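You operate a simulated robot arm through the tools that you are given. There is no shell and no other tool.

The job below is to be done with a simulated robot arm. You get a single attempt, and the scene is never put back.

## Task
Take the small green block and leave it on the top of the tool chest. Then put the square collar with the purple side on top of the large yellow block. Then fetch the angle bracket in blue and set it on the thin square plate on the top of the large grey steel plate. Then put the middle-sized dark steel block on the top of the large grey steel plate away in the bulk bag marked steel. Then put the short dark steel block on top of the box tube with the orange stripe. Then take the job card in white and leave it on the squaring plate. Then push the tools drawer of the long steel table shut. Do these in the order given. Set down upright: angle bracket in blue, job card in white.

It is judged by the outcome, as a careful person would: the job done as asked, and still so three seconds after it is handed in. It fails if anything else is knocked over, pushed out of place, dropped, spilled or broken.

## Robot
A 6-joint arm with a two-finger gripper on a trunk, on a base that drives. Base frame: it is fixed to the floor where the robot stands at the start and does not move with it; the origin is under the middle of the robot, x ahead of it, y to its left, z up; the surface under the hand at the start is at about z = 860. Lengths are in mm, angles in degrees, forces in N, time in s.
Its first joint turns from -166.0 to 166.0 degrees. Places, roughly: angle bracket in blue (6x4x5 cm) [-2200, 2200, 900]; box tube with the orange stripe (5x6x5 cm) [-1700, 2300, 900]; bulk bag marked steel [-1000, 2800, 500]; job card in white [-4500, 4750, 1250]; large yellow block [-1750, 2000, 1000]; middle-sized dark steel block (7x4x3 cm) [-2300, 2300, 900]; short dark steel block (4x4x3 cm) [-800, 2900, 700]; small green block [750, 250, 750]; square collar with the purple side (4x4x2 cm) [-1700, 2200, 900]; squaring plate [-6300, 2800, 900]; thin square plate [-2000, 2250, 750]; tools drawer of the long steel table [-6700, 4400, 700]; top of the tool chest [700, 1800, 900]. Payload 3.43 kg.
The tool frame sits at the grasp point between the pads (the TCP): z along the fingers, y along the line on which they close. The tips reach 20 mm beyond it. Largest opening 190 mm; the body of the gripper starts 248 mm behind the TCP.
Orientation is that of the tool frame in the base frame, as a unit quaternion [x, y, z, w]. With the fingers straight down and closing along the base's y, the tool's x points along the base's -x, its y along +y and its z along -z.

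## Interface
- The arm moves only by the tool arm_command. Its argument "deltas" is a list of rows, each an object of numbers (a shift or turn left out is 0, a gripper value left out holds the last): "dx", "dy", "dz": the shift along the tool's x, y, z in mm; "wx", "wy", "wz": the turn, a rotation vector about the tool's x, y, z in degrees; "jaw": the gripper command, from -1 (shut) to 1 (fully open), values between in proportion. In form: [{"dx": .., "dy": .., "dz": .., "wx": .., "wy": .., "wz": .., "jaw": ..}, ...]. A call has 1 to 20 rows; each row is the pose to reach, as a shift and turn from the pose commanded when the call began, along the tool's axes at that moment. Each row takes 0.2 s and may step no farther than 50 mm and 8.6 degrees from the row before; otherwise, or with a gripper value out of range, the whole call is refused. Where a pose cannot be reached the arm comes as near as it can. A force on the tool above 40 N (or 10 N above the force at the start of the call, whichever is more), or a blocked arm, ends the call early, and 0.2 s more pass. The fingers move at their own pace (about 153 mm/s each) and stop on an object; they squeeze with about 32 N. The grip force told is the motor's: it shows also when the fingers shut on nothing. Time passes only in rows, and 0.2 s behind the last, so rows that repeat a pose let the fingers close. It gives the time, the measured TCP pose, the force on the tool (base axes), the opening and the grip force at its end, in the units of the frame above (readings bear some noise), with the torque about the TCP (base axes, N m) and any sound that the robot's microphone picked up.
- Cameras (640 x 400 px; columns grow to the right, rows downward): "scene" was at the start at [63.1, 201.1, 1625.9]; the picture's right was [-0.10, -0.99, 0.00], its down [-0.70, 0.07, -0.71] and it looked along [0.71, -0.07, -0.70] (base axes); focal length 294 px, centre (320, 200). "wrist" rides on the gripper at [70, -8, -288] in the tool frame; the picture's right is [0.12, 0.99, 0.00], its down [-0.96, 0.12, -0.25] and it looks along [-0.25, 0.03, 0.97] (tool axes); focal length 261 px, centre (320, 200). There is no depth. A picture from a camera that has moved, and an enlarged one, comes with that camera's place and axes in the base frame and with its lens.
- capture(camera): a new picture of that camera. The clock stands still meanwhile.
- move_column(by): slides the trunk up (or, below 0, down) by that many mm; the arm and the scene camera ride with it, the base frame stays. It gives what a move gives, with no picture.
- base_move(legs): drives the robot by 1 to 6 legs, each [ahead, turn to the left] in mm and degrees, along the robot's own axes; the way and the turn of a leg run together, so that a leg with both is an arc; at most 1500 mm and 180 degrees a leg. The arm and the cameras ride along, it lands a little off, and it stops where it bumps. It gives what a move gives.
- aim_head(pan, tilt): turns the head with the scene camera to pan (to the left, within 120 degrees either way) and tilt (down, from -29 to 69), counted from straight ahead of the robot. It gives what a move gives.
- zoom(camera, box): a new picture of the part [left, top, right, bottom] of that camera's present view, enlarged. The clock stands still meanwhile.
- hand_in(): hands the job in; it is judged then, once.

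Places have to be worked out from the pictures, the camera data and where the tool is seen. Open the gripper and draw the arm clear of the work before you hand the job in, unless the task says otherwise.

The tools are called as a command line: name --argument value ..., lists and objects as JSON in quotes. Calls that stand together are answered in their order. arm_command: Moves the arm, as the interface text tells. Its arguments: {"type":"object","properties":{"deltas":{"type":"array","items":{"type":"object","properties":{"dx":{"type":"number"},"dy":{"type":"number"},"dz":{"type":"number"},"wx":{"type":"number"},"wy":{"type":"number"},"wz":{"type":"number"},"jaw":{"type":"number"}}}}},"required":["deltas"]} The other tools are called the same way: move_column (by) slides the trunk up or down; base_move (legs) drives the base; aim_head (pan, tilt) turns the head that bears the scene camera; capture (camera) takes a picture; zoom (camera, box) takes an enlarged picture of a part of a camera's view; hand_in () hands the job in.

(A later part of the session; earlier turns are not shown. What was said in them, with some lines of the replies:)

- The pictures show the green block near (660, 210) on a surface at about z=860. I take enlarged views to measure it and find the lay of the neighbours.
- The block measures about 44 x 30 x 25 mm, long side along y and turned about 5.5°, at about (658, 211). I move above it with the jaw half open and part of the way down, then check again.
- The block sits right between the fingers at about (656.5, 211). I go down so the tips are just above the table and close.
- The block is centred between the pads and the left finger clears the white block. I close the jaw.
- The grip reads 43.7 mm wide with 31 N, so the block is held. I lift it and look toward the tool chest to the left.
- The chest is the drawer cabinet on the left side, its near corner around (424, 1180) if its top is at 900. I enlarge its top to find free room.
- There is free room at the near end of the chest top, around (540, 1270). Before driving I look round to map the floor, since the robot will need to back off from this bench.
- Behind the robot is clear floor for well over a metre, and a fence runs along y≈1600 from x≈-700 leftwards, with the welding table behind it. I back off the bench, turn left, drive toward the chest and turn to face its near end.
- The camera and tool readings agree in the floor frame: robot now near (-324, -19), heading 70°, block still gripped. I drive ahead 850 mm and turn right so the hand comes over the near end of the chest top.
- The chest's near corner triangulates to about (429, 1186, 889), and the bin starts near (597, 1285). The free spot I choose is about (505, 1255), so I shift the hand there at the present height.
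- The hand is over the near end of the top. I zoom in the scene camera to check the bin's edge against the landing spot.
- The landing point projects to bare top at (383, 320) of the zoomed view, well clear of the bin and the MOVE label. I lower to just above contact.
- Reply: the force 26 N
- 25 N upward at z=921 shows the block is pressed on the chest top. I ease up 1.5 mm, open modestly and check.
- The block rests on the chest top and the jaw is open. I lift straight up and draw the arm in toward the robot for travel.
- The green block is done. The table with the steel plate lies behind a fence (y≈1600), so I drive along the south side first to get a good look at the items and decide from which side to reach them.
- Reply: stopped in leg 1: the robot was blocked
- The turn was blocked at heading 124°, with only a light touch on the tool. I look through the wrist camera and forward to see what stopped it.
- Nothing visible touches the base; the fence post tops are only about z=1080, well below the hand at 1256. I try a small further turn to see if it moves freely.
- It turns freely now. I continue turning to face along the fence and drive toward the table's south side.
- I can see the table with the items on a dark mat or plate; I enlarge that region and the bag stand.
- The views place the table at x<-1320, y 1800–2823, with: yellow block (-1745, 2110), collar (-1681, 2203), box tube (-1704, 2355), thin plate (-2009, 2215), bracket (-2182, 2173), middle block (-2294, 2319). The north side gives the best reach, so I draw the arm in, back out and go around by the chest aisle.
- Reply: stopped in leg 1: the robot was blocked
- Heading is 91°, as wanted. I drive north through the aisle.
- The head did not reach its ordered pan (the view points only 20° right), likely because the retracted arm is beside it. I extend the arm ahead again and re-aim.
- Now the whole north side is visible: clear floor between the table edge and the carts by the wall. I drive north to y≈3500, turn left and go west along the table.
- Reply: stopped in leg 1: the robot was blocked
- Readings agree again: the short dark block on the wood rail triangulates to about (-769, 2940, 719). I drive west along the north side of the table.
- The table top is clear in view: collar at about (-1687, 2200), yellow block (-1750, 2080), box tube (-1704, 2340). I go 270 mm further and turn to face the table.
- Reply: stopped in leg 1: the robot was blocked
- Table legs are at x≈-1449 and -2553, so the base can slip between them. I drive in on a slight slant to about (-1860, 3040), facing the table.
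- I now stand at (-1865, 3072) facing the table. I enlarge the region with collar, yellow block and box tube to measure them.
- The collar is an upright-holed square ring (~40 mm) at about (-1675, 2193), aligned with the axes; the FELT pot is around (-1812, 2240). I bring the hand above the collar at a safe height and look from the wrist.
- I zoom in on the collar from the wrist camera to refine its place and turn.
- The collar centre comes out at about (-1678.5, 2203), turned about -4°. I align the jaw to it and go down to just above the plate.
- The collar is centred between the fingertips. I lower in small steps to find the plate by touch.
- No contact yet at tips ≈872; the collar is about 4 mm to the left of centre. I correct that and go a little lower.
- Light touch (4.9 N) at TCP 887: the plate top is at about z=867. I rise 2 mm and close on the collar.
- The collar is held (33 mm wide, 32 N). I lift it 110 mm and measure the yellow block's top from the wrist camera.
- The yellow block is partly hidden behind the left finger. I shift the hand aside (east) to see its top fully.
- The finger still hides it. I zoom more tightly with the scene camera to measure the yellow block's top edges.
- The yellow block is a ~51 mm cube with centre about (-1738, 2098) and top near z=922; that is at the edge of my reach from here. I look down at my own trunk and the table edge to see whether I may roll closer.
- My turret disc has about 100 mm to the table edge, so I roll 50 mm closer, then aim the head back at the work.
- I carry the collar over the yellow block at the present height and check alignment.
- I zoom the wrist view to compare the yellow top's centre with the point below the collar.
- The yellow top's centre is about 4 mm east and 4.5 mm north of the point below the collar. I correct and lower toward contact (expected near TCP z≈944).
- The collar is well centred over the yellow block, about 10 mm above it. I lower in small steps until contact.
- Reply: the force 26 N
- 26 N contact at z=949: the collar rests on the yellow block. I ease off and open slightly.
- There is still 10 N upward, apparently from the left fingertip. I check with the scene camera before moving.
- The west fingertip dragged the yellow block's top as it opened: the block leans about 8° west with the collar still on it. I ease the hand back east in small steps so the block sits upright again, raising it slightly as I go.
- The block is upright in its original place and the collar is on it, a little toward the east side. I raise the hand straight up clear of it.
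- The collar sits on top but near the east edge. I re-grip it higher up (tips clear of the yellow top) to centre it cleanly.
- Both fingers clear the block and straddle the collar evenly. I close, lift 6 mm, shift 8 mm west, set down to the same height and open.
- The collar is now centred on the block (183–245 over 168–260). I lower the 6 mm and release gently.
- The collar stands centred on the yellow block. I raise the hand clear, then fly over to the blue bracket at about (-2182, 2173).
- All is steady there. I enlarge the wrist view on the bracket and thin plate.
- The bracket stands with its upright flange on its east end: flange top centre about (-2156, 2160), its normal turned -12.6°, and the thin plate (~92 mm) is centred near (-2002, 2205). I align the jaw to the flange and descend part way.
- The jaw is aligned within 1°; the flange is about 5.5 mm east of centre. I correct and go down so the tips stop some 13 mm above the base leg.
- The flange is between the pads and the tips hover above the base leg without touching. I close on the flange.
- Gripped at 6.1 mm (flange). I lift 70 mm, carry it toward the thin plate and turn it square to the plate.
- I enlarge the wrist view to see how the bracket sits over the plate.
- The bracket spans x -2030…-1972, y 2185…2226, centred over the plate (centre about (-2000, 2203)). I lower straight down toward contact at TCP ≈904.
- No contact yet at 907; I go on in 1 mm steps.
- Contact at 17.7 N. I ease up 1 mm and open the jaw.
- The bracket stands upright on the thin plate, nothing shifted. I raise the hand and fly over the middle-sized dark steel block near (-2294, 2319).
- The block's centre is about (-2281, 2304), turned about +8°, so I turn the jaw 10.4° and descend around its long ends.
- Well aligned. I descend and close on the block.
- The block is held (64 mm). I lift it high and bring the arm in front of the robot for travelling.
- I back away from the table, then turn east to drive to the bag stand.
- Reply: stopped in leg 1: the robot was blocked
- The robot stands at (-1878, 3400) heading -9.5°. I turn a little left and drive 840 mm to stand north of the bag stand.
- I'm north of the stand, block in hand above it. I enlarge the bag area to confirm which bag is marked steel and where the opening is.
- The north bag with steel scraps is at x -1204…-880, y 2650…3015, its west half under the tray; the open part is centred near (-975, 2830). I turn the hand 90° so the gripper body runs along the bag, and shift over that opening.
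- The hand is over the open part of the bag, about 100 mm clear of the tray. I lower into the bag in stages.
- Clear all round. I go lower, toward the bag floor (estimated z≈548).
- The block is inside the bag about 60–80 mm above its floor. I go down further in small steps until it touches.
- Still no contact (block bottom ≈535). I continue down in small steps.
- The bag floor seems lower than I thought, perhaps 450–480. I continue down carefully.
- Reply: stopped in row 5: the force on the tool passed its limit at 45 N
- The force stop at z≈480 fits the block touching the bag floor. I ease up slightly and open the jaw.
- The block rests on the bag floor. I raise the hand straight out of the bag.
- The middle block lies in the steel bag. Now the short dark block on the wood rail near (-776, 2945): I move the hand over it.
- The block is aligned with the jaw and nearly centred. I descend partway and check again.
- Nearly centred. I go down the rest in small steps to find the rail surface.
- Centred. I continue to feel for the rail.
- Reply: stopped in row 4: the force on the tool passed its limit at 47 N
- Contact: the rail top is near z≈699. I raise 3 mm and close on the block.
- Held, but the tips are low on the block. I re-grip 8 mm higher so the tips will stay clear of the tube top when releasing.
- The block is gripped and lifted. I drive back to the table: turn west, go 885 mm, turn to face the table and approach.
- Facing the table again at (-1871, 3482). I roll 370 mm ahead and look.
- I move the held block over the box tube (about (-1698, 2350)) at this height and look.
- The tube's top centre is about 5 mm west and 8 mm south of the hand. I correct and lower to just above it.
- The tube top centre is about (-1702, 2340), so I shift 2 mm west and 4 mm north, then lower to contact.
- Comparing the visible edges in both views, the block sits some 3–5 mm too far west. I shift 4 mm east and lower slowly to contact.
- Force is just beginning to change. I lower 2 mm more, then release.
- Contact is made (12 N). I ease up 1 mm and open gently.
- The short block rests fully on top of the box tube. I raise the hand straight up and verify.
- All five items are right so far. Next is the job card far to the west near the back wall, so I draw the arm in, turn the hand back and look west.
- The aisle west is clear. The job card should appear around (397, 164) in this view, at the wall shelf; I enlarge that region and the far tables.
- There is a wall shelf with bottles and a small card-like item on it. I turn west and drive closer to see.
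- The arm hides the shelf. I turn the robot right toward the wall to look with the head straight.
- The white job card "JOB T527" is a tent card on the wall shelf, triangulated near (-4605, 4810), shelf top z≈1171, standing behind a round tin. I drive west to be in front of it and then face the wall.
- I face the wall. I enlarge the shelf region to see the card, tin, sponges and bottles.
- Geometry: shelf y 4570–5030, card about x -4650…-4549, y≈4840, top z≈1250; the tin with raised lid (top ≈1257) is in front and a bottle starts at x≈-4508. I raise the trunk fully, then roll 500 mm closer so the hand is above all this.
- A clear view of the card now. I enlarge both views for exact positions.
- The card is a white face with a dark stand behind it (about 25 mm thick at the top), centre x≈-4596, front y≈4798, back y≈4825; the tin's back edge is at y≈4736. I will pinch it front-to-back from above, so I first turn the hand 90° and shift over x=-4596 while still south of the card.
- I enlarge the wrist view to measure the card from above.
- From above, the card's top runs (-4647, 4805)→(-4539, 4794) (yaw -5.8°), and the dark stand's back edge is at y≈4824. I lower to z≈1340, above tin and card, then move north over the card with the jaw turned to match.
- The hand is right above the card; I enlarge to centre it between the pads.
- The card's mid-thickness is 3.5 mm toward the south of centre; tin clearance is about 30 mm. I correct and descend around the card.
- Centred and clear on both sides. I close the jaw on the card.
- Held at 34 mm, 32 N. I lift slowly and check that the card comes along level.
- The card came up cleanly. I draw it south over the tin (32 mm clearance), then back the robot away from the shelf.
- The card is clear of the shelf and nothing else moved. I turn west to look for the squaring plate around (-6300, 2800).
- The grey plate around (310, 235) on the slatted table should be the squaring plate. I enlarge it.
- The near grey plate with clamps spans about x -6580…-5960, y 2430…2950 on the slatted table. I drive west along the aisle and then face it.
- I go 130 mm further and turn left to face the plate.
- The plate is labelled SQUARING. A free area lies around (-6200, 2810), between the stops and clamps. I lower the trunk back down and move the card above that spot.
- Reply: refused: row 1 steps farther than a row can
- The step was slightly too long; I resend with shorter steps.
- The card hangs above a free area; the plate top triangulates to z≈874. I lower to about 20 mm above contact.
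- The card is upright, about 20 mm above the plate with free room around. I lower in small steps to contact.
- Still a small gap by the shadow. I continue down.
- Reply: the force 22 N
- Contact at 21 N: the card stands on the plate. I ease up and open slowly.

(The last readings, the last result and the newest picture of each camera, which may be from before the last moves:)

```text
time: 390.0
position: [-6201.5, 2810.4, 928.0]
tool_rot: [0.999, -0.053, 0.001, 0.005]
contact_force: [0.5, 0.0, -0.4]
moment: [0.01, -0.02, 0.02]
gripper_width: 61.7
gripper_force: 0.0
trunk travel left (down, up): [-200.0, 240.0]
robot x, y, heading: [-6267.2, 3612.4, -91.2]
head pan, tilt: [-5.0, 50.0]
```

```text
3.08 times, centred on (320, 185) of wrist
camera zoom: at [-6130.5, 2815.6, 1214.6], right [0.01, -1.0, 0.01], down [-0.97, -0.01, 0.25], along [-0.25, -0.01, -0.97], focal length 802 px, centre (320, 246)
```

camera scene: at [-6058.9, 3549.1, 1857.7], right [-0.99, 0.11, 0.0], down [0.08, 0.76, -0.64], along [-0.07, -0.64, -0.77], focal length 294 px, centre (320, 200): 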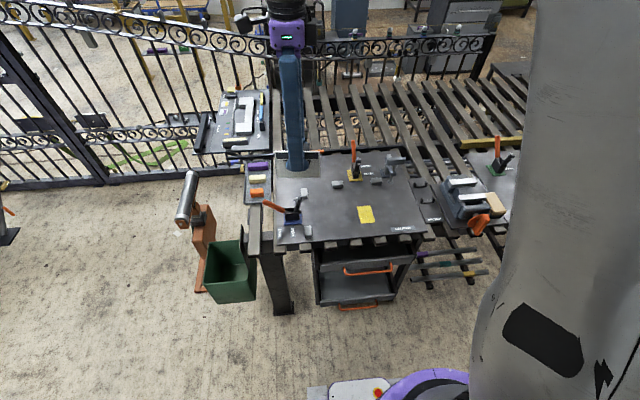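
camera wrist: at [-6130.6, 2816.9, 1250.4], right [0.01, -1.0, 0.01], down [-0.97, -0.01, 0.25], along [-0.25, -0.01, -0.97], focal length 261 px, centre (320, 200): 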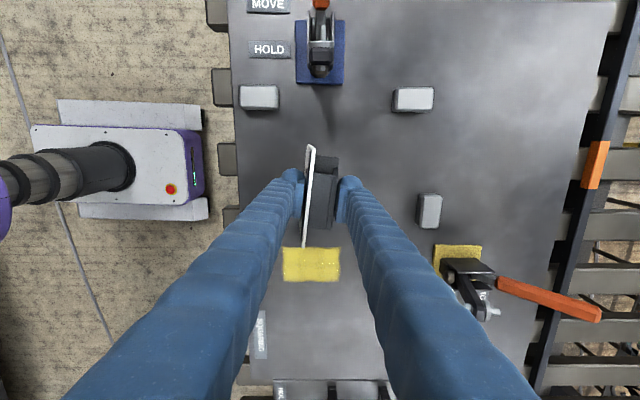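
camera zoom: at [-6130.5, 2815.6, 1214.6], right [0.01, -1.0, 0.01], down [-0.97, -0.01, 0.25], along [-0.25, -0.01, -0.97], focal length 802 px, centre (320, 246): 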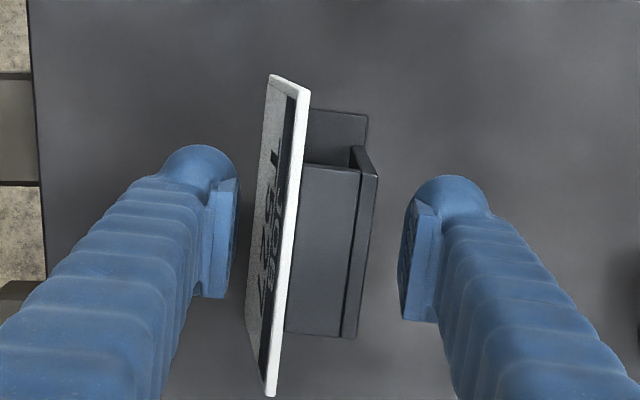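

The card stands upright and free of both pads. I raise the hand straight up.

arm_command --deltas '[{"dz": -15}, {"dz": -40}, {"dz": -75}, {"dz": -115}, {"dz": -155}, {"dz": -195}, {"dz": -220}]'

zoom --camera "scene" --box '[270, 90, 430, 210]'

capture --camera "wrist"

```text
time: 391.6
position: [-6199.1, 2810.5, 1151.2]
tool_rot: [0.999, -0.053, 0.001, 0.006]
contact_force: [-1.2, 0.5, 0.0]
moment: [-0.01, -0.01, -0.02]
gripper_width: 61.9
gripper_force: 0.0
trunk travel left (down, up): [-200.0, 240.0]
robot x, y, heading: [-6269.6, 3614.8, -91.3]
head pan, tilt: [-5.0, 50.0]
```

```text
3.33 times, centred on (350, 150) of scene
camera zoom: at [-6062.7, 3548.8, 1618.1], right [-0.99, 0.11, 0.0], down [0.08, 0.76, -0.64], along [-0.07, -0.64, -0.77], focal length 981 px, centre (220, 367)
```

zoom: 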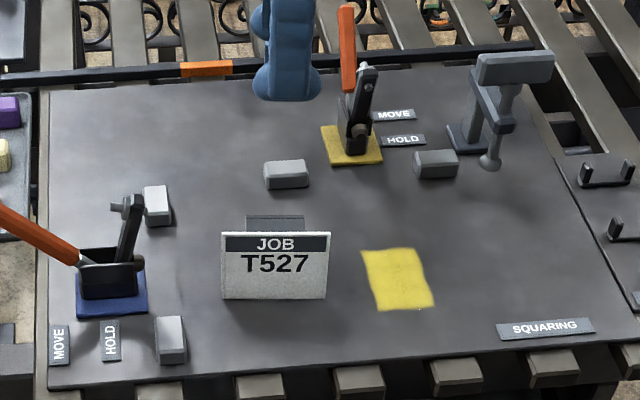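

```text
taken
camera wrist: at [-6129.7, 2816.7, 1438.3], right [0.01, -1.0, 0.01], down [-0.97, -0.01, 0.25], along [-0.25, -0.01, -0.97], focal length 261 px, centre (320, 200)
```

wrist: 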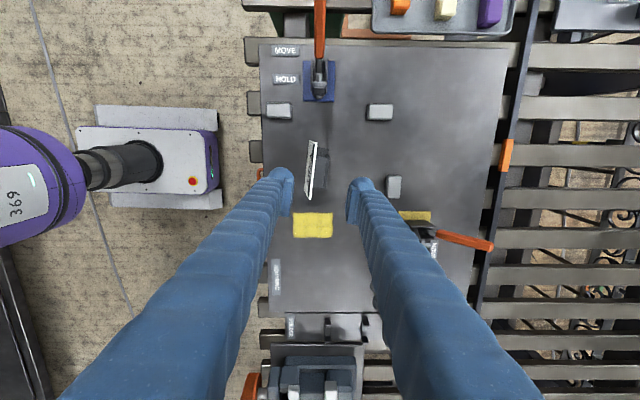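

The job card stands upright on the squaring plate. Next is the tools drawer at the long table on the north side: I draw the arm in and turn the robot around.

arm_command --deltas '[{"dy": -40}, {"dy": -80}, {"dy": -120}, {"dy": -160}, {"dy": -160}]'

base_move --legs '[[0, -45]]'

base_move --legs '[[0, -45]]'

base_move --legs '[[0, -45]]'

aim_head --pan 10 --tilt 35

capture --camera "scene"

```text
time: 392.8
position: [-6179.6, 2972.9, 1143.3]
tool_rot: [0.999, -0.053, 0.0, 0.005]
contact_force: [0.2, -0.2, -0.5]
moment: [0.04, 0.02, -0.01]
gripper_width: 61.8
gripper_force: 0.1
trunk travel left (down, up): [-200.0, 240.0]
robot x, y, heading: [-6262.7, 3611.9, -91.0]
head pan, tilt: [-5.0, 50.0]
```

```text
time: 396.4
position: [-6672.4, 3111.4, 1144.5]
tool_rot: [0.896, -0.443, -0.002, 0.005]
contact_force: [-1.0, -0.5, -0.2]
moment: [0.01, -0.04, -0.01]
gripper_width: 61.8
gripper_force: 0.1
trunk travel left (down, up): [-200.0, 240.0]
robot x, y, heading: [-6238.9, 3574.2, -137.8]
head pan, tilt: [-5.0, 50.0]
```

```text
time: 399.9
position: [-6870.4, 3561.8, 1145.4]
tool_rot: [-0.656, 0.755, 0.003, -0.004]
contact_force: [0.5, 0.0, -0.1]
moment: [0.02, -0.01, 0.01]
gripper_width: 61.7
gripper_force: 0.1
trunk travel left (down, up): [-200.0, 240.0]
robot x, y, heading: [-6232.8, 3524.8, 177.4]
head pan, tilt: [-5.0, 50.0]
```

```text
time: 403.4
position: [-6659.1, 4001.2, 1144.8]
tool_rot: [-0.316, 0.949, 0.005, -0.002]
contact_force: [-0.3, 0.1, 0.1]
moment: [0.02, 0.0, 0.0]
gripper_width: 61.7
gripper_force: 0.1
trunk travel left (down, up): [-200.0, 240.0]
robot x, y, heading: [-6268.4, 3492.9, 132.6]
head pan, tilt: [-5.0, 50.0]
```

```text
time: 404.2
position: [-6656.9, 4000.6, 1145.9]
tool_rot: [-0.317, 0.948, 0.005, -0.003]
contact_force: [1.1, 0.4, 0.9]
moment: [-0.24, 0.29, 0.0]
gripper_width: 61.8
gripper_force: 0.0
trunk travel left (down, up): [-200.0, 240.0]
robot x, y, heading: [-6263.6, 3494.6, 132.9]
head pan, tilt: [10.0, 35.0]
```

```text
taken
camera scene: at [-6476.7, 3394.0, 1640.2], right [0.61, 0.79, 0.0], down [0.45, -0.35, -0.82], along [-0.65, 0.5, -0.57], focal length 294 px, centre (320, 200)
```

scene: 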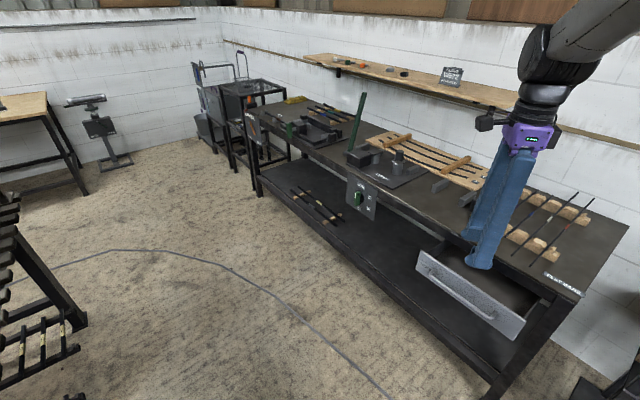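

The drawer with a light grey front and bar handle sticks out near the table's east end. I enlarge it.

zoom --camera "scene" --box '[380, 180, 600, 370]'

capture --camera "wrist"

```text
2.11 times, centred on (490, 275) of scene
camera zoom: at [-6476.7, 3394.0, 1640.2], right [0.61, 0.79, 0.0], down [0.45, -0.35, -0.82], along [-0.65, 0.5, -0.57], focal length 620 px, centre (-38, 42)
```

zoom: 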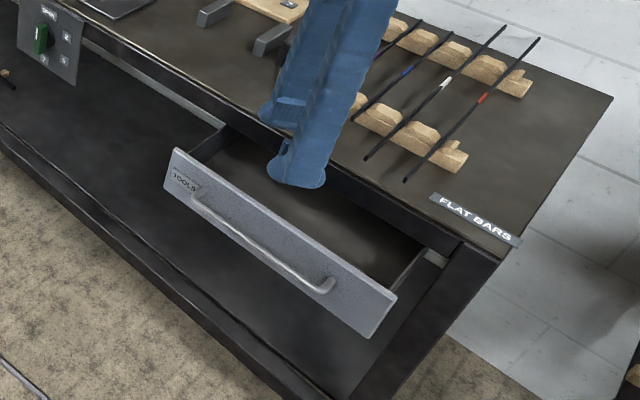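

```text
taken
camera wrist: at [-6706.5, 3952.1, 1433.3], right [-0.69, 0.72, 0.01], down [0.7, 0.67, 0.25], along [0.17, 0.18, -0.97], focal length 261 px, centre (320, 200)
```

wrist: 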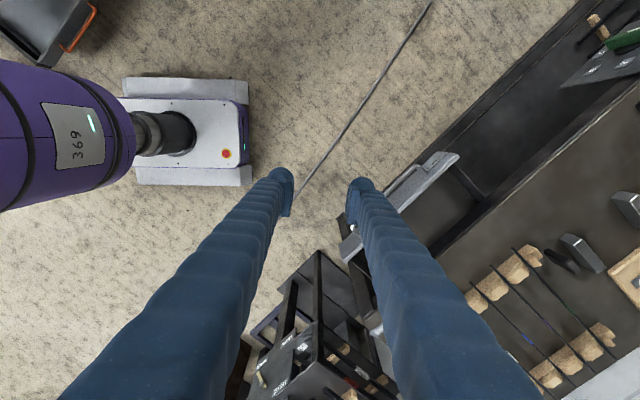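

The drawer reads TOOLS and is open; its front runs about x -6930…-6525 near y≈4290. I move to stand squarely in front of it, facing north.

base_move --legs '[[0, 34]]'

base_move --legs '[[440, 0]]'

base_move --legs '[[0, -40]]'

base_move --legs '[[0, -37]]'

aim_head --pan 0 --tilt 50

capture --camera "scene"

capture --camera "wrist"

```text
time: 407.0
position: [-6876.8, 3697.0, 1145.3]
tool_rot: [-0.58, 0.814, 0.004, -0.004]
contact_force: [-0.1, -0.7, 0.1]
moment: [0.0, 0.02, -0.01]
gripper_width: 61.5
gripper_force: 0.0
trunk travel left (down, up): [-200.0, 240.0]
robot x, y, heading: [-6263.7, 3532.5, 166.1]
head pan, tilt: [10.0, 35.0]
```

```text
time: 410.4
position: [-7305.8, 3795.8, 1146.0]
tool_rot: [-0.582, 0.813, 0.004, -0.004]
contact_force: [0.1, 0.8, 0.4]
moment: [-0.02, -0.01, 0.05]
gripper_width: 62.0
gripper_force: 0.0
trunk travel left (down, up): [-200.0, 240.0]
robot x, y, heading: [-6692.0, 3632.1, 166.8]
head pan, tilt: [10.0, 35.0]
```

```text
time: 413.6
position: [-7063.3, 4151.8, 1146.1]
tool_rot: [-0.274, 0.962, 0.004, -0.002]
contact_force: [0.4, 0.8, -0.4]
moment: [0.01, 0.01, -0.03]
gripper_width: 61.4
gripper_force: 0.1
trunk travel left (down, up): [-200.0, 240.0]
robot x, y, heading: [-6723.5, 3610.1, 127.6]
head pan, tilt: [10.0, 35.0]
```

```text
time: 416.6
position: [-6662.4, 4248.1, 1145.8]
tool_rot: [0.05, 0.999, 0.005, 0.0]
contact_force: [-0.5, 0.4, -0.5]
moment: [-0.03, 0.01, -0.01]
gripper_width: 61.4
gripper_force: 0.0
trunk travel left (down, up): [-200.0, 240.0]
robot x, y, heading: [-6762.7, 3609.9, 90.1]
head pan, tilt: [10.0, 35.0]
```

```text
time: 417.4
position: [-6659.9, 4245.9, 1146.7]
tool_rot: [0.05, 0.999, 0.005, -0.001]
contact_force: [1.2, 0.1, -0.5]
moment: [0.03, 0.38, 0.05]
gripper_width: 61.8
gripper_force: 0.1
trunk travel left (down, up): [-200.0, 240.0]
robot x, y, heading: [-6765.0, 3612.9, 89.9]
head pan, tilt: [0.0, 50.0]
```

```text
taken
camera scene: at [-6971.7, 3667.5, 1618.5], right [1.0, 0.0, 0.0], down [0.0, -0.77, -0.64], along [0.0, 0.64, -0.77], focal length 294 px, centre (320, 200)
```

scene: 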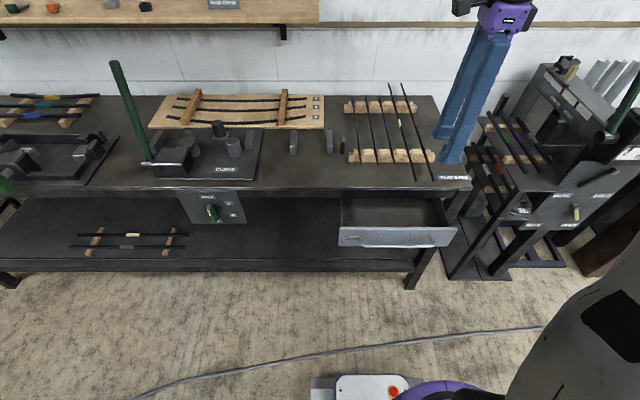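

```text
taken
camera wrist: at [-6731.9, 4243.4, 1434.8], right [-0.02, 1.0, 0.01], down [0.97, 0.01, 0.25], along [0.25, 0.01, -0.97], focal length 261 px, centre (320, 200)
```

wrist: 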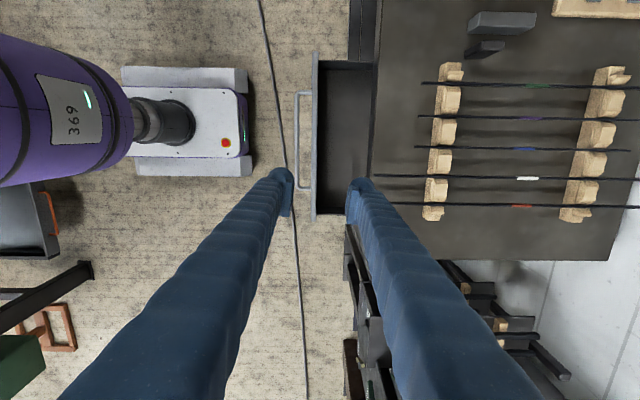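

From above: panel at y≈4237 (x -6914…-6503), handle bar at y≈4189, and the table's front edge at y≈4366, so it is open about 130 mm. I enlarge the scene view to get heights.

zoom --camera "scene" --box '[310, 170, 490, 290]'

zoom --camera "wrist" --box '[240, 30, 420, 240]'

```text
3.33 times, centred on (400, 230) of scene
camera zoom: at [-6971.7, 3667.5, 1618.5], right [1.0, 0.0, 0.0], down [0.0, -0.77, -0.64], along [0.0, 0.64, -0.77], focal length 981 px, centre (53, 100)
```

zoom: 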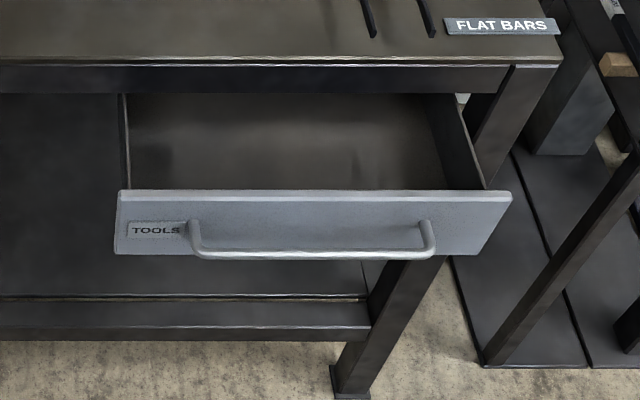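

```text
1.90 times, centred on (330, 135) of wrist
camera zoom: at [-6731.9, 4243.4, 1434.8], right [-0.02, 1.0, 0.01], down [0.97, 0.01, 0.25], along [0.25, 0.01, -0.97], focal length 496 px, centre (301, 324)
```

zoom: 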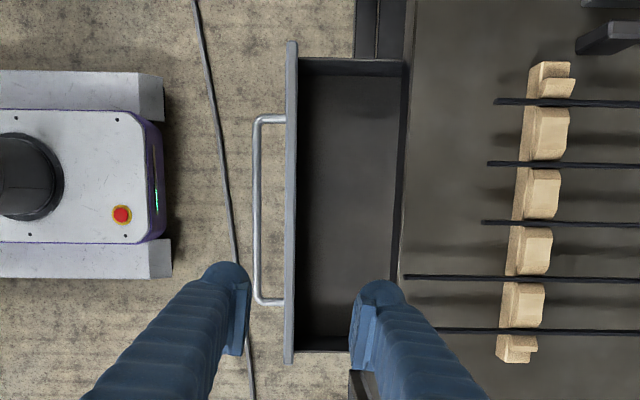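

Panel spans z 685–789 and the handle bar is at z≈753. I will push on the handle's middle with the two fingers side by side: I turn the hand 94° back and move it south of the handle at safe height.

arm_command --deltas '[{"dx": 2, "dy": -15, "wz": -8}, {"dx": 5, "dy": -30, "wz": -16}, {"dx": 7, "dy": -45, "wz": -24}, {"dx": 10, "dy": -60, "wz": -32}, {"dx": 13, "dy": -75, "wz": -40}, {"dx": 16, "dy": -90, "wz": -48}, {"dx": 19, "dy": -105, "wz": -56}, {"dx": 22, "dy": -120, "wz": -64}, {"dx": 25, "dy": -132, "wz": -72}, {"dx": 28, "dy": -140, "wz": -80}, {"dx": 28, "dy": -140, "wz": -88}, {"dx": 28, "dy": -140, "wz": -95}, {"dx": 28, "dy": -140, "wz": -95}]'

capture --camera "wrist"

```text
time: 420.2
position: [-6703.8, 4109.7, 1146.2]
tool_rot: [-0.703, 0.711, 0.004, 0.003]
contact_force: [0.2, -0.1, -0.6]
moment: [-0.03, 0.0, 0.01]
gripper_width: 61.4
gripper_force: 0.0
trunk travel left (down, up): [-200.0, 240.0]
robot x, y, heading: [-6763.0, 3610.0, 90.3]
head pan, tilt: [0.0, 50.0]
```

```text
taken
camera wrist: at [-6697.2, 4038.0, 1432.5], right [-0.99, -0.11, 0.0], down [-0.1, 0.96, 0.26], along [-0.03, 0.26, -0.97], focal length 261 px, centre (320, 200)
```

wrist: 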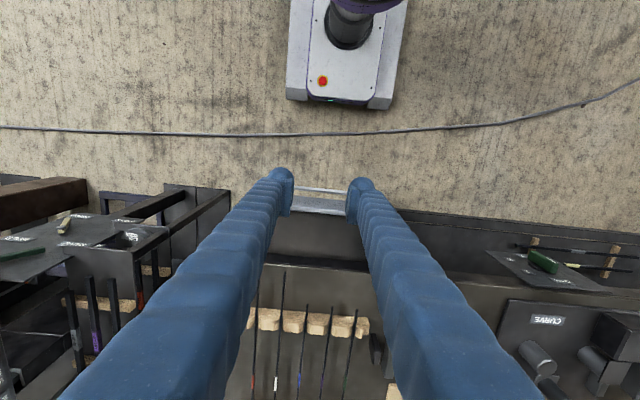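

The handle is at y≈4190, 50 mm north of the fingers. I lower the hand in front of it.

arm_command --deltas '[{"dz": 40}, {"dz": 80}, {"dz": 120}, {"dz": 160}, {"dz": 200}, {"dz": 240}, {"dz": 240}]'

capture --camera "scene"

capture --camera "wrist"

```text
time: 421.8
position: [-6706.4, 4113.7, 904.7]
tool_rot: [-0.702, 0.712, 0.004, 0.005]
contact_force: [0.0, 0.2, 0.3]
moment: [-0.01, 0.02, -0.02]
gripper_width: 61.9
gripper_force: 0.0
trunk travel left (down, up): [-200.0, 240.0]
robot x, y, heading: [-6761.9, 3612.0, 90.2]
head pan, tilt: [0.0, 50.0]
```

```text
taken
camera scene: at [-6974.3, 3667.4, 1618.2], right [1.0, 0.0, 0.0], down [0.0, -0.77, -0.64], along [0.0, 0.64, -0.77], focal length 294 px, centre (320, 200)
```

scene: 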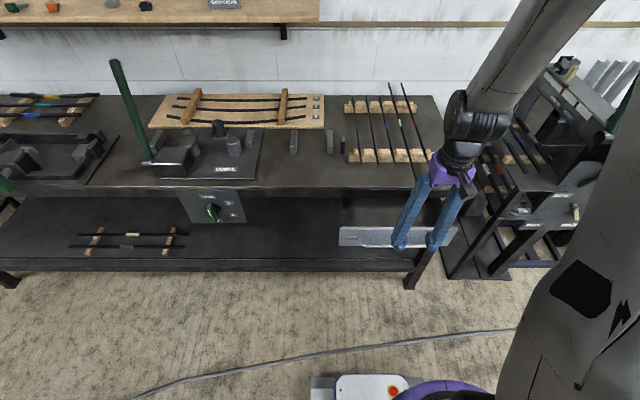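

```text
taken
camera wrist: at [-6699.2, 4040.2, 1191.9], right [-0.99, -0.1, 0.0], down [-0.1, 0.96, 0.26], along [-0.03, 0.26, -0.97], focal length 261 px, centre (320, 200)
```

wrist: 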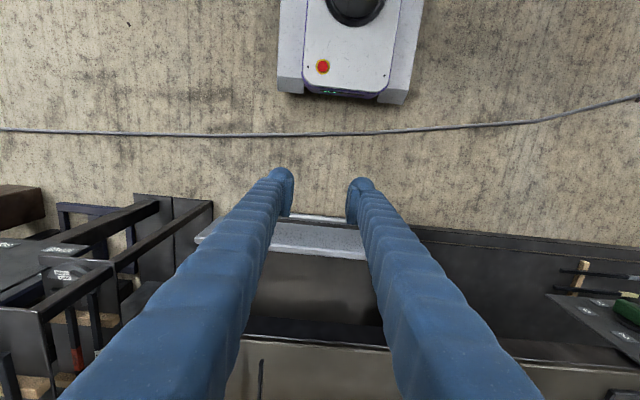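

Clear. I lower further to z≈735, level with the handle.

arm_command --deltas '[{"dz": 40}, {"dz": 80}, {"dz": 120}, {"dz": 155}, {"dz": 172}, {"dz": 172}]'

capture --camera "wrist"

zoom --camera "scene" --box '[310, 170, 490, 290]'

```text
time: 423.2
position: [-6703.0, 4114.8, 731.6]
tool_rot: [-0.702, 0.712, 0.004, 0.004]
contact_force: [-0.4, 0.4, -0.2]
moment: [0.01, 0.0, 0.0]
gripper_width: 61.8
gripper_force: 0.1
trunk travel left (down, up): [-200.0, 240.0]
robot x, y, heading: [-6768.8, 3612.7, 90.0]
head pan, tilt: [0.0, 50.0]
```

```text
taken
camera wrist: at [-6696.7, 4042.2, 1019.5], right [-0.99, -0.1, 0.0], down [-0.1, 0.96, 0.26], along [-0.03, 0.26, -0.97], focal length 261 px, centre (320, 200)
```

wrist: 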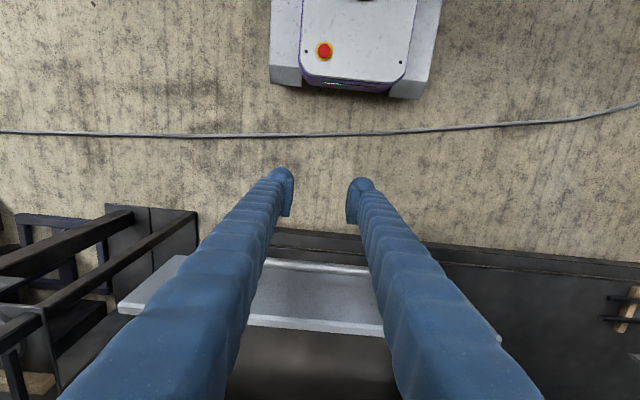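

```text
3.33 times, centred on (400, 230) of scene
camera zoom: at [-6974.4, 3667.8, 1618.1], right [1.0, 0.0, 0.0], down [0.0, -0.77, -0.64], along [0.0, 0.64, -0.77], focal length 981 px, centre (53, 100)
```

zoom: 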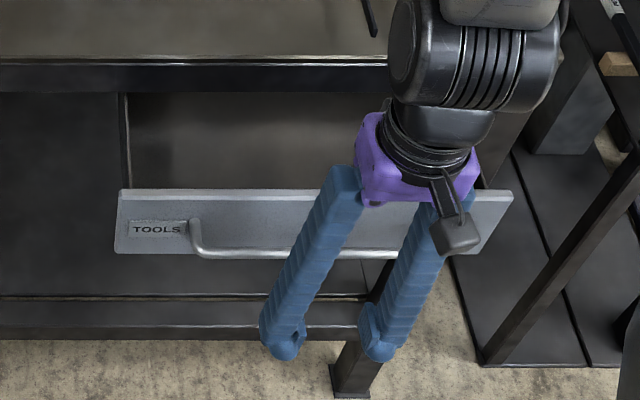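

The fingers are centred in front of the handle. I push north slowly.

arm_command --deltas '[{"dx": -15}, {"dx": -28}, {"dx": -38}, {"dx": -46}, {"dx": -54}, {"dx": -62}, {"dx": -70}, {"dx": -70}]'

zoom --camera "scene" --box '[310, 170, 490, 290]'

```text
time: 425.0
position: [-6702.6, 4185.2, 734.2]
tool_rot: [-0.702, 0.712, 0.004, 0.004]
contact_force: [-0.6, 0.0, 0.4]
moment: [0.01, 0.01, -0.01]
gripper_width: 61.7
gripper_force: 0.0
trunk travel left (down, up): [-200.0, 240.0]
robot x, y, heading: [-6759.6, 3606.9, 90.1]
head pan, tilt: [0.0, 50.0]
```

```text
3.33 times, centred on (400, 230) of scene
camera zoom: at [-6974.5, 3668.0, 1618.1], right [1.0, 0.0, 0.0], down [0.0, -0.77, -0.64], along [0.0, 0.64, -0.77], focal length 981 px, centre (53, 100)
```

zoom: 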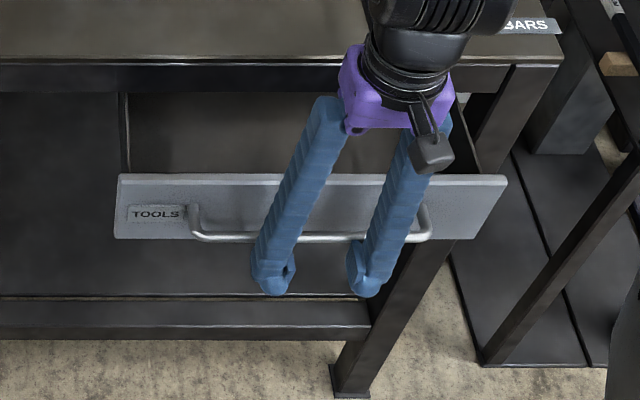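

The drawer slides easily with the push (its front has moved in about 23 mm). I continue pushing.

arm_command --deltas '[{"dx": -8}, {"dx": -16}, {"dx": -24}, {"dx": -32}, {"dx": -40}, {"dx": -48}, {"dx": -56}, {"dx": -64}, {"dx": -72}, {"dx": -78}, {"dx": -84}, {"dx": -84}]'

zoom --camera "scene" --box '[310, 150, 490, 270]'

```text
time: 427.6
position: [-6704.5, 4268.9, 736.2]
tool_rot: [-0.702, 0.712, 0.003, 0.004]
contact_force: [-0.5, -1.1, 0.4]
moment: [0.01, 0.03, 0.01]
gripper_width: 61.8
gripper_force: 0.2
trunk travel left (down, up): [-200.0, 240.0]
robot x, y, heading: [-6763.4, 3608.8, 90.0]
head pan, tilt: [0.0, 50.0]
```

```text
3.33 times, centred on (400, 210) of scene
camera zoom: at [-6974.5, 3668.0, 1618.1], right [1.0, 0.0, 0.0], down [0.0, -0.77, -0.64], along [0.0, 0.64, -0.77], focal length 981 px, centre (53, 167)
```

zoom: 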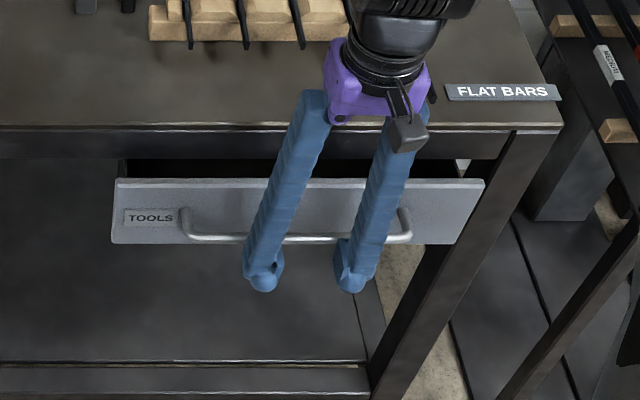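

The front is now about 25 mm from shut. I push on in smaller steps until it stops.

arm_command --deltas '[{"dx": -5}, {"dx": -10}, {"dx": -14}, {"dx": -18}, {"dx": -22}, {"dx": -26}, {"dx": -29}, {"dx": -32}, {"dx": -35}, {"dx": -35}]'

zoom --camera "scene" --box '[310, 150, 490, 270]'

```text
time: 429.8
position: [-6701.8, 4301.7, 734.8]
tool_rot: [-0.703, 0.712, 0.003, 0.003]
contact_force: [-1.2, -20.8, 2.8]
moment: [0.43, -0.04, 0.74]
gripper_width: 62.3
gripper_force: 0.4
trunk travel left (down, up): [-200.0, 240.0]
robot x, y, heading: [-6763.8, 3608.8, 90.2]
head pan, tilt: [0.0, 50.0]
```

```text
3.33 times, centred on (400, 210) of scene
camera zoom: at [-6974.6, 3666.3, 1618.1], right [1.0, 0.0, 0.0], down [0.0, -0.77, -0.64], along [0.0, 0.64, -0.77], focal length 981 px, centre (53, 167)
```

zoom: 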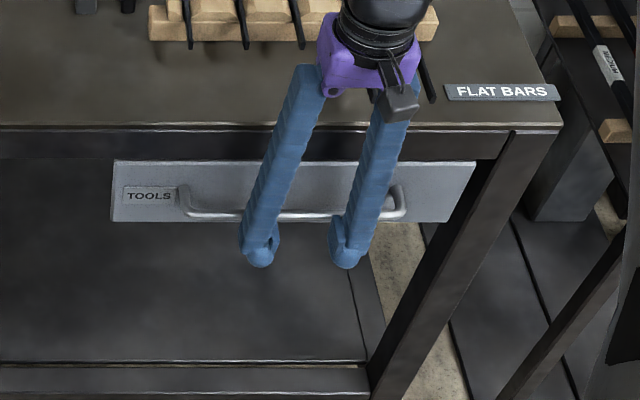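

Force rose to 21 N: the drawer has reached its stop. I press 4 mm more to make sure it is fully home.

arm_command --deltas '[{"dx": -2}, {"dx": -4}, {"dx": -4}]'

zoom --camera "scene" --box '[330, 180, 480, 250]'

```text
time: 430.3
position: [-6700.8, 4299.8, 733.6]
tool_rot: [-0.703, 0.711, 0.001, -0.001]
contact_force: [-1.3, -7.4, -2.9]
moment: [0.08, -0.08, 0.27]
gripper_width: 61.8
gripper_force: 0.5
trunk travel left (down, up): [-200.0, 240.0]
robot x, y, heading: [-6766.0, 3613.2, 89.9]
head pan, tilt: [0.0, 50.0]
stopped in row 2: the force on the tool passed its limit at 42 N (the readings are from after the stop); the commanded pose is now the measured one
```

```text
4.27 times, centred on (405, 215) of scene
camera zoom: at [-6974.4, 3668.0, 1618.0], right [1.0, 0.0, 0.0], down [0.0, -0.77, -0.64], along [0.0, 0.64, -0.77], focal length 1256 px, centre (-43, 136)
```

zoom: 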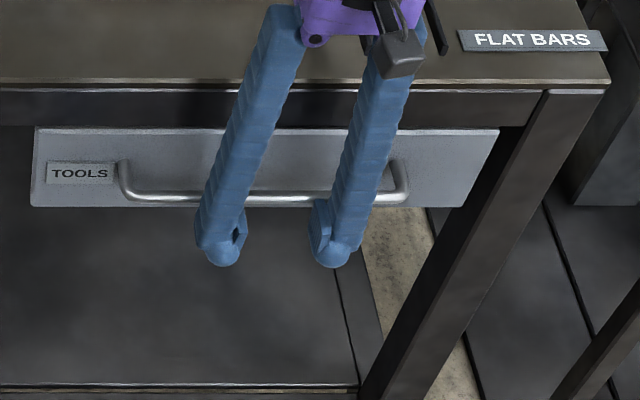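

The force limit at the same place confirms the drawer is shut. I withdraw the fingers south, away from the handle.

arm_command --deltas '[{"dx": 5}, {"dx": 15}, {"dx": 35}, {"dx": 70}, {"dx": 110}, {"dx": 150}, {"dx": 150}]'

zoom --camera "scene" --box '[310, 150, 490, 270]'

```text
time: 431.9
position: [-6703.6, 4151.7, 737.2]
tool_rot: [-0.703, 0.711, 0.001, 0.0]
contact_force: [0.2, 0.0, 0.5]
moment: [0.01, 0.02, 0.01]
gripper_width: 61.7
gripper_force: 0.0
trunk travel left (down, up): [-200.0, 240.0]
robot x, y, heading: [-6763.5, 3611.4, 90.2]
head pan, tilt: [0.0, 50.0]
```

```text
3.33 times, centred on (400, 210) of scene
camera zoom: at [-6974.4, 3667.7, 1618.1], right [1.0, 0.0, 0.0], down [0.0, -0.77, -0.64], along [0.0, 0.64, -0.77], focal length 981 px, centre (53, 167)
```

zoom: 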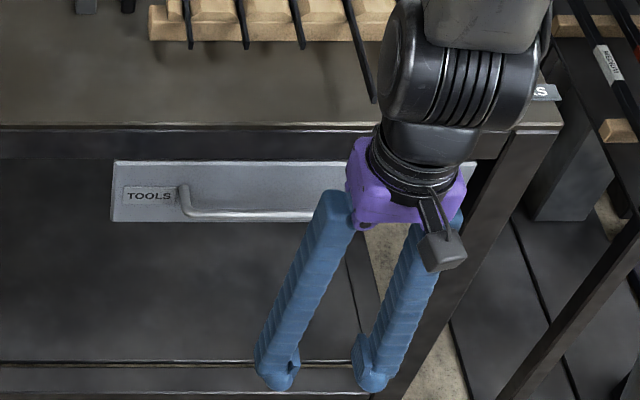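

The drawer stays shut. I raise the arm clear, open the gripper, and glance back at the job card.

arm_command --deltas '[{"dx": 0, "dz": -45, "jaw": 0.2}, {"dx": 0, "dz": -90, "jaw": 0.2}, {"dx": 0, "dz": -135, "jaw": 0.2}, {"dx": 0, "dz": -180, "jaw": 0.2}, {"dx": 0, "dz": -225, "jaw": 0.2}, {"dx": 0, "dz": -270, "jaw": 0.2}, {"dx": 0, "dz": -315, "jaw": 0.2}, {"dx": 0, "dz": -360, "jaw": 0.2}, {"dx": 0, "dz": -400, "jaw": 0.2}, {"dx": 0, "dz": -400, "jaw": 0.2}]'

aim_head --pan -118 --tilt 25

capture --camera "scene"

```text
time: 434.1
position: [-6703.2, 4148.6, 1131.7]
tool_rot: [-0.703, 0.711, 0.002, 0.0]
contact_force: [0.5, 0.4, 0.0]
moment: [0.0, -0.02, 0.0]
gripper_width: 114.2
gripper_force: 0.0
trunk travel left (down, up): [-200.0, 240.0]
robot x, y, heading: [-6767.1, 3609.2, 90.0]
head pan, tilt: [0.0, 50.0]
```

```text
time: 436.1
position: [-6703.4, 4148.1, 1133.0]
tool_rot: [-0.703, 0.711, 0.0, 0.0]
contact_force: [0.6, 0.0, 0.4]
moment: [0.0, 0.0, 0.02]
gripper_width: 114.1
gripper_force: 0.0
trunk travel left (down, up): [-200.0, 240.0]
robot x, y, heading: [-6766.0, 3613.2, 90.2]
head pan, tilt: [-118.0, 25.0]
```

```text
taken
camera scene: at [-6892.8, 3547.3, 1655.6], right [-0.47, -0.88, 0.0], down [-0.37, 0.2, -0.91], along [0.8, -0.42, -0.42], focal length 294 px, centre (320, 200)
```

scene: 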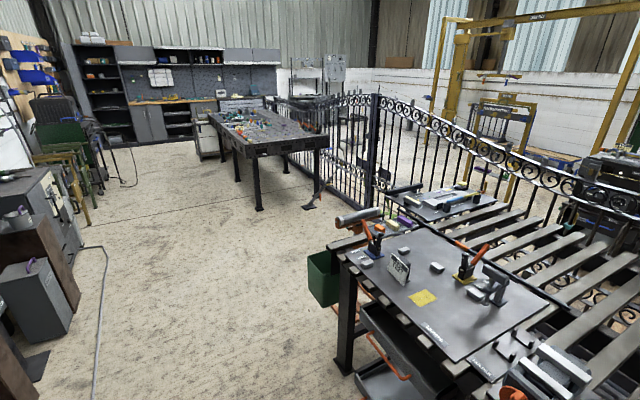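

The card stands on the plate. I zoom on the first table and the card for a last check.

zoom --camera "scene" --box '[200, 90, 340, 170]'

zoom --camera "scene" --box '[330, 200, 520, 340]'

aim_head --pan 0 --tilt 45

capture --camera "scene"

```text
4.57 times, centred on (270, 130) of scene
camera zoom: at [-6892.8, 3547.3, 1655.6], right [-0.47, -0.88, 0.0], down [-0.37, 0.2, -0.91], along [0.8, -0.42, -0.42], focal length 1346 px, centre (549, 520)
```

zoom: 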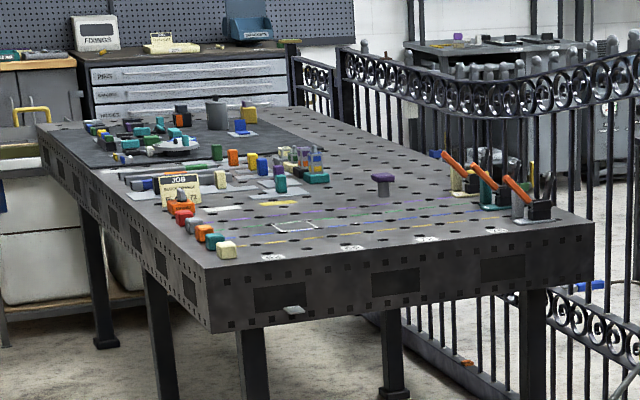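

```text
2.86 times, centred on (425, 270) of scene
camera zoom: at [-6892.8, 3547.3, 1655.6], right [-0.47, -0.88, 0.0], down [-0.37, 0.2, -0.91], along [0.8, -0.42, -0.42], focal length 841 px, centre (20, 0)
```

zoom: 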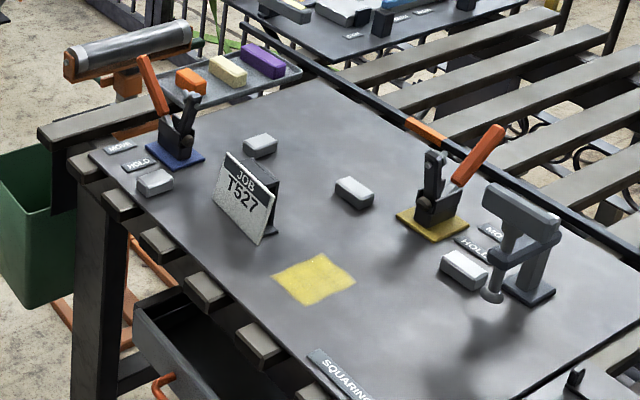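

```text
time: 438.1
position: [-6702.8, 4147.5, 1131.7]
tool_rot: [-0.703, 0.712, 0.002, 0.0]
contact_force: [-0.1, -0.6, -0.2]
moment: [0.01, -0.01, 0.02]
gripper_width: 113.8
gripper_force: 0.0
trunk travel left (down, up): [-200.0, 240.0]
robot x, y, heading: [-6764.4, 3609.4, 90.3]
head pan, tilt: [0.0, 45.0]
```

```text
taken
camera scene: at [-6974.4, 3671.6, 1625.0], right [1.0, 0.0, 0.0], down [0.0, -0.71, -0.71], along [0.0, 0.71, -0.71], focal length 294 px, centre (320, 200)
```

scene: 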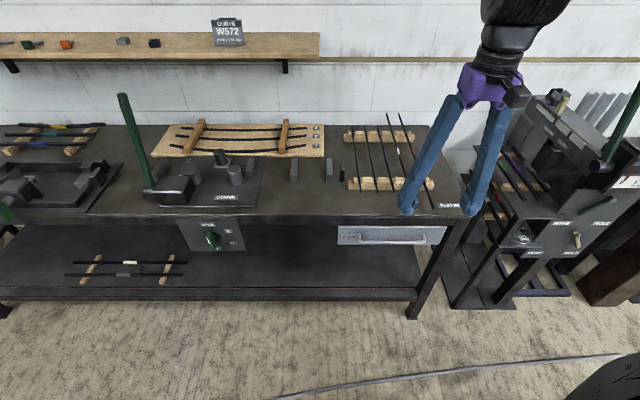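

The drawer is shut, the job card stands upright on the squaring plate, the other items are in their places, and the gripper is open and clear. I hand the job in.

hand_in

```text
The job is handed in.
```

All seven parts were done in the order you gave, and I've handed the job in.

- **Green block:** it rests on the top of the tool chest, near the front corner.
- **Square collar:** it sits centred on the large yellow block. While I was releasing the collar, a finger dragged the yellow block's top so it leaned about 8°. I eased it upright where it had stood, then re-gripped and centred the collar.
- **Blue bracket:** it stands upright on the thin square plate.
- **Middle-sized dark steel block:** it lies in the bag at the north end of the stand. I couldn't see a label on that bag, so I picked it by the location you gave and the steel scraps already inside.
- **Short dark steel block:** it sits fully on top of the box tube with the orange stripe.
- **White job card:** "JOB T527" stands upright on the squaring plate.
- **Tools drawer:** I pushed it in until it hit its stop, and it stayed shut when I drew back.

The base reported being blocked a few times while turning. I saw nothing touching it or moved, and it carried on freely. I took a last look at the first table and the job card before handing in, and nothing looked disturbed. The gripper is open and the arm is clear.
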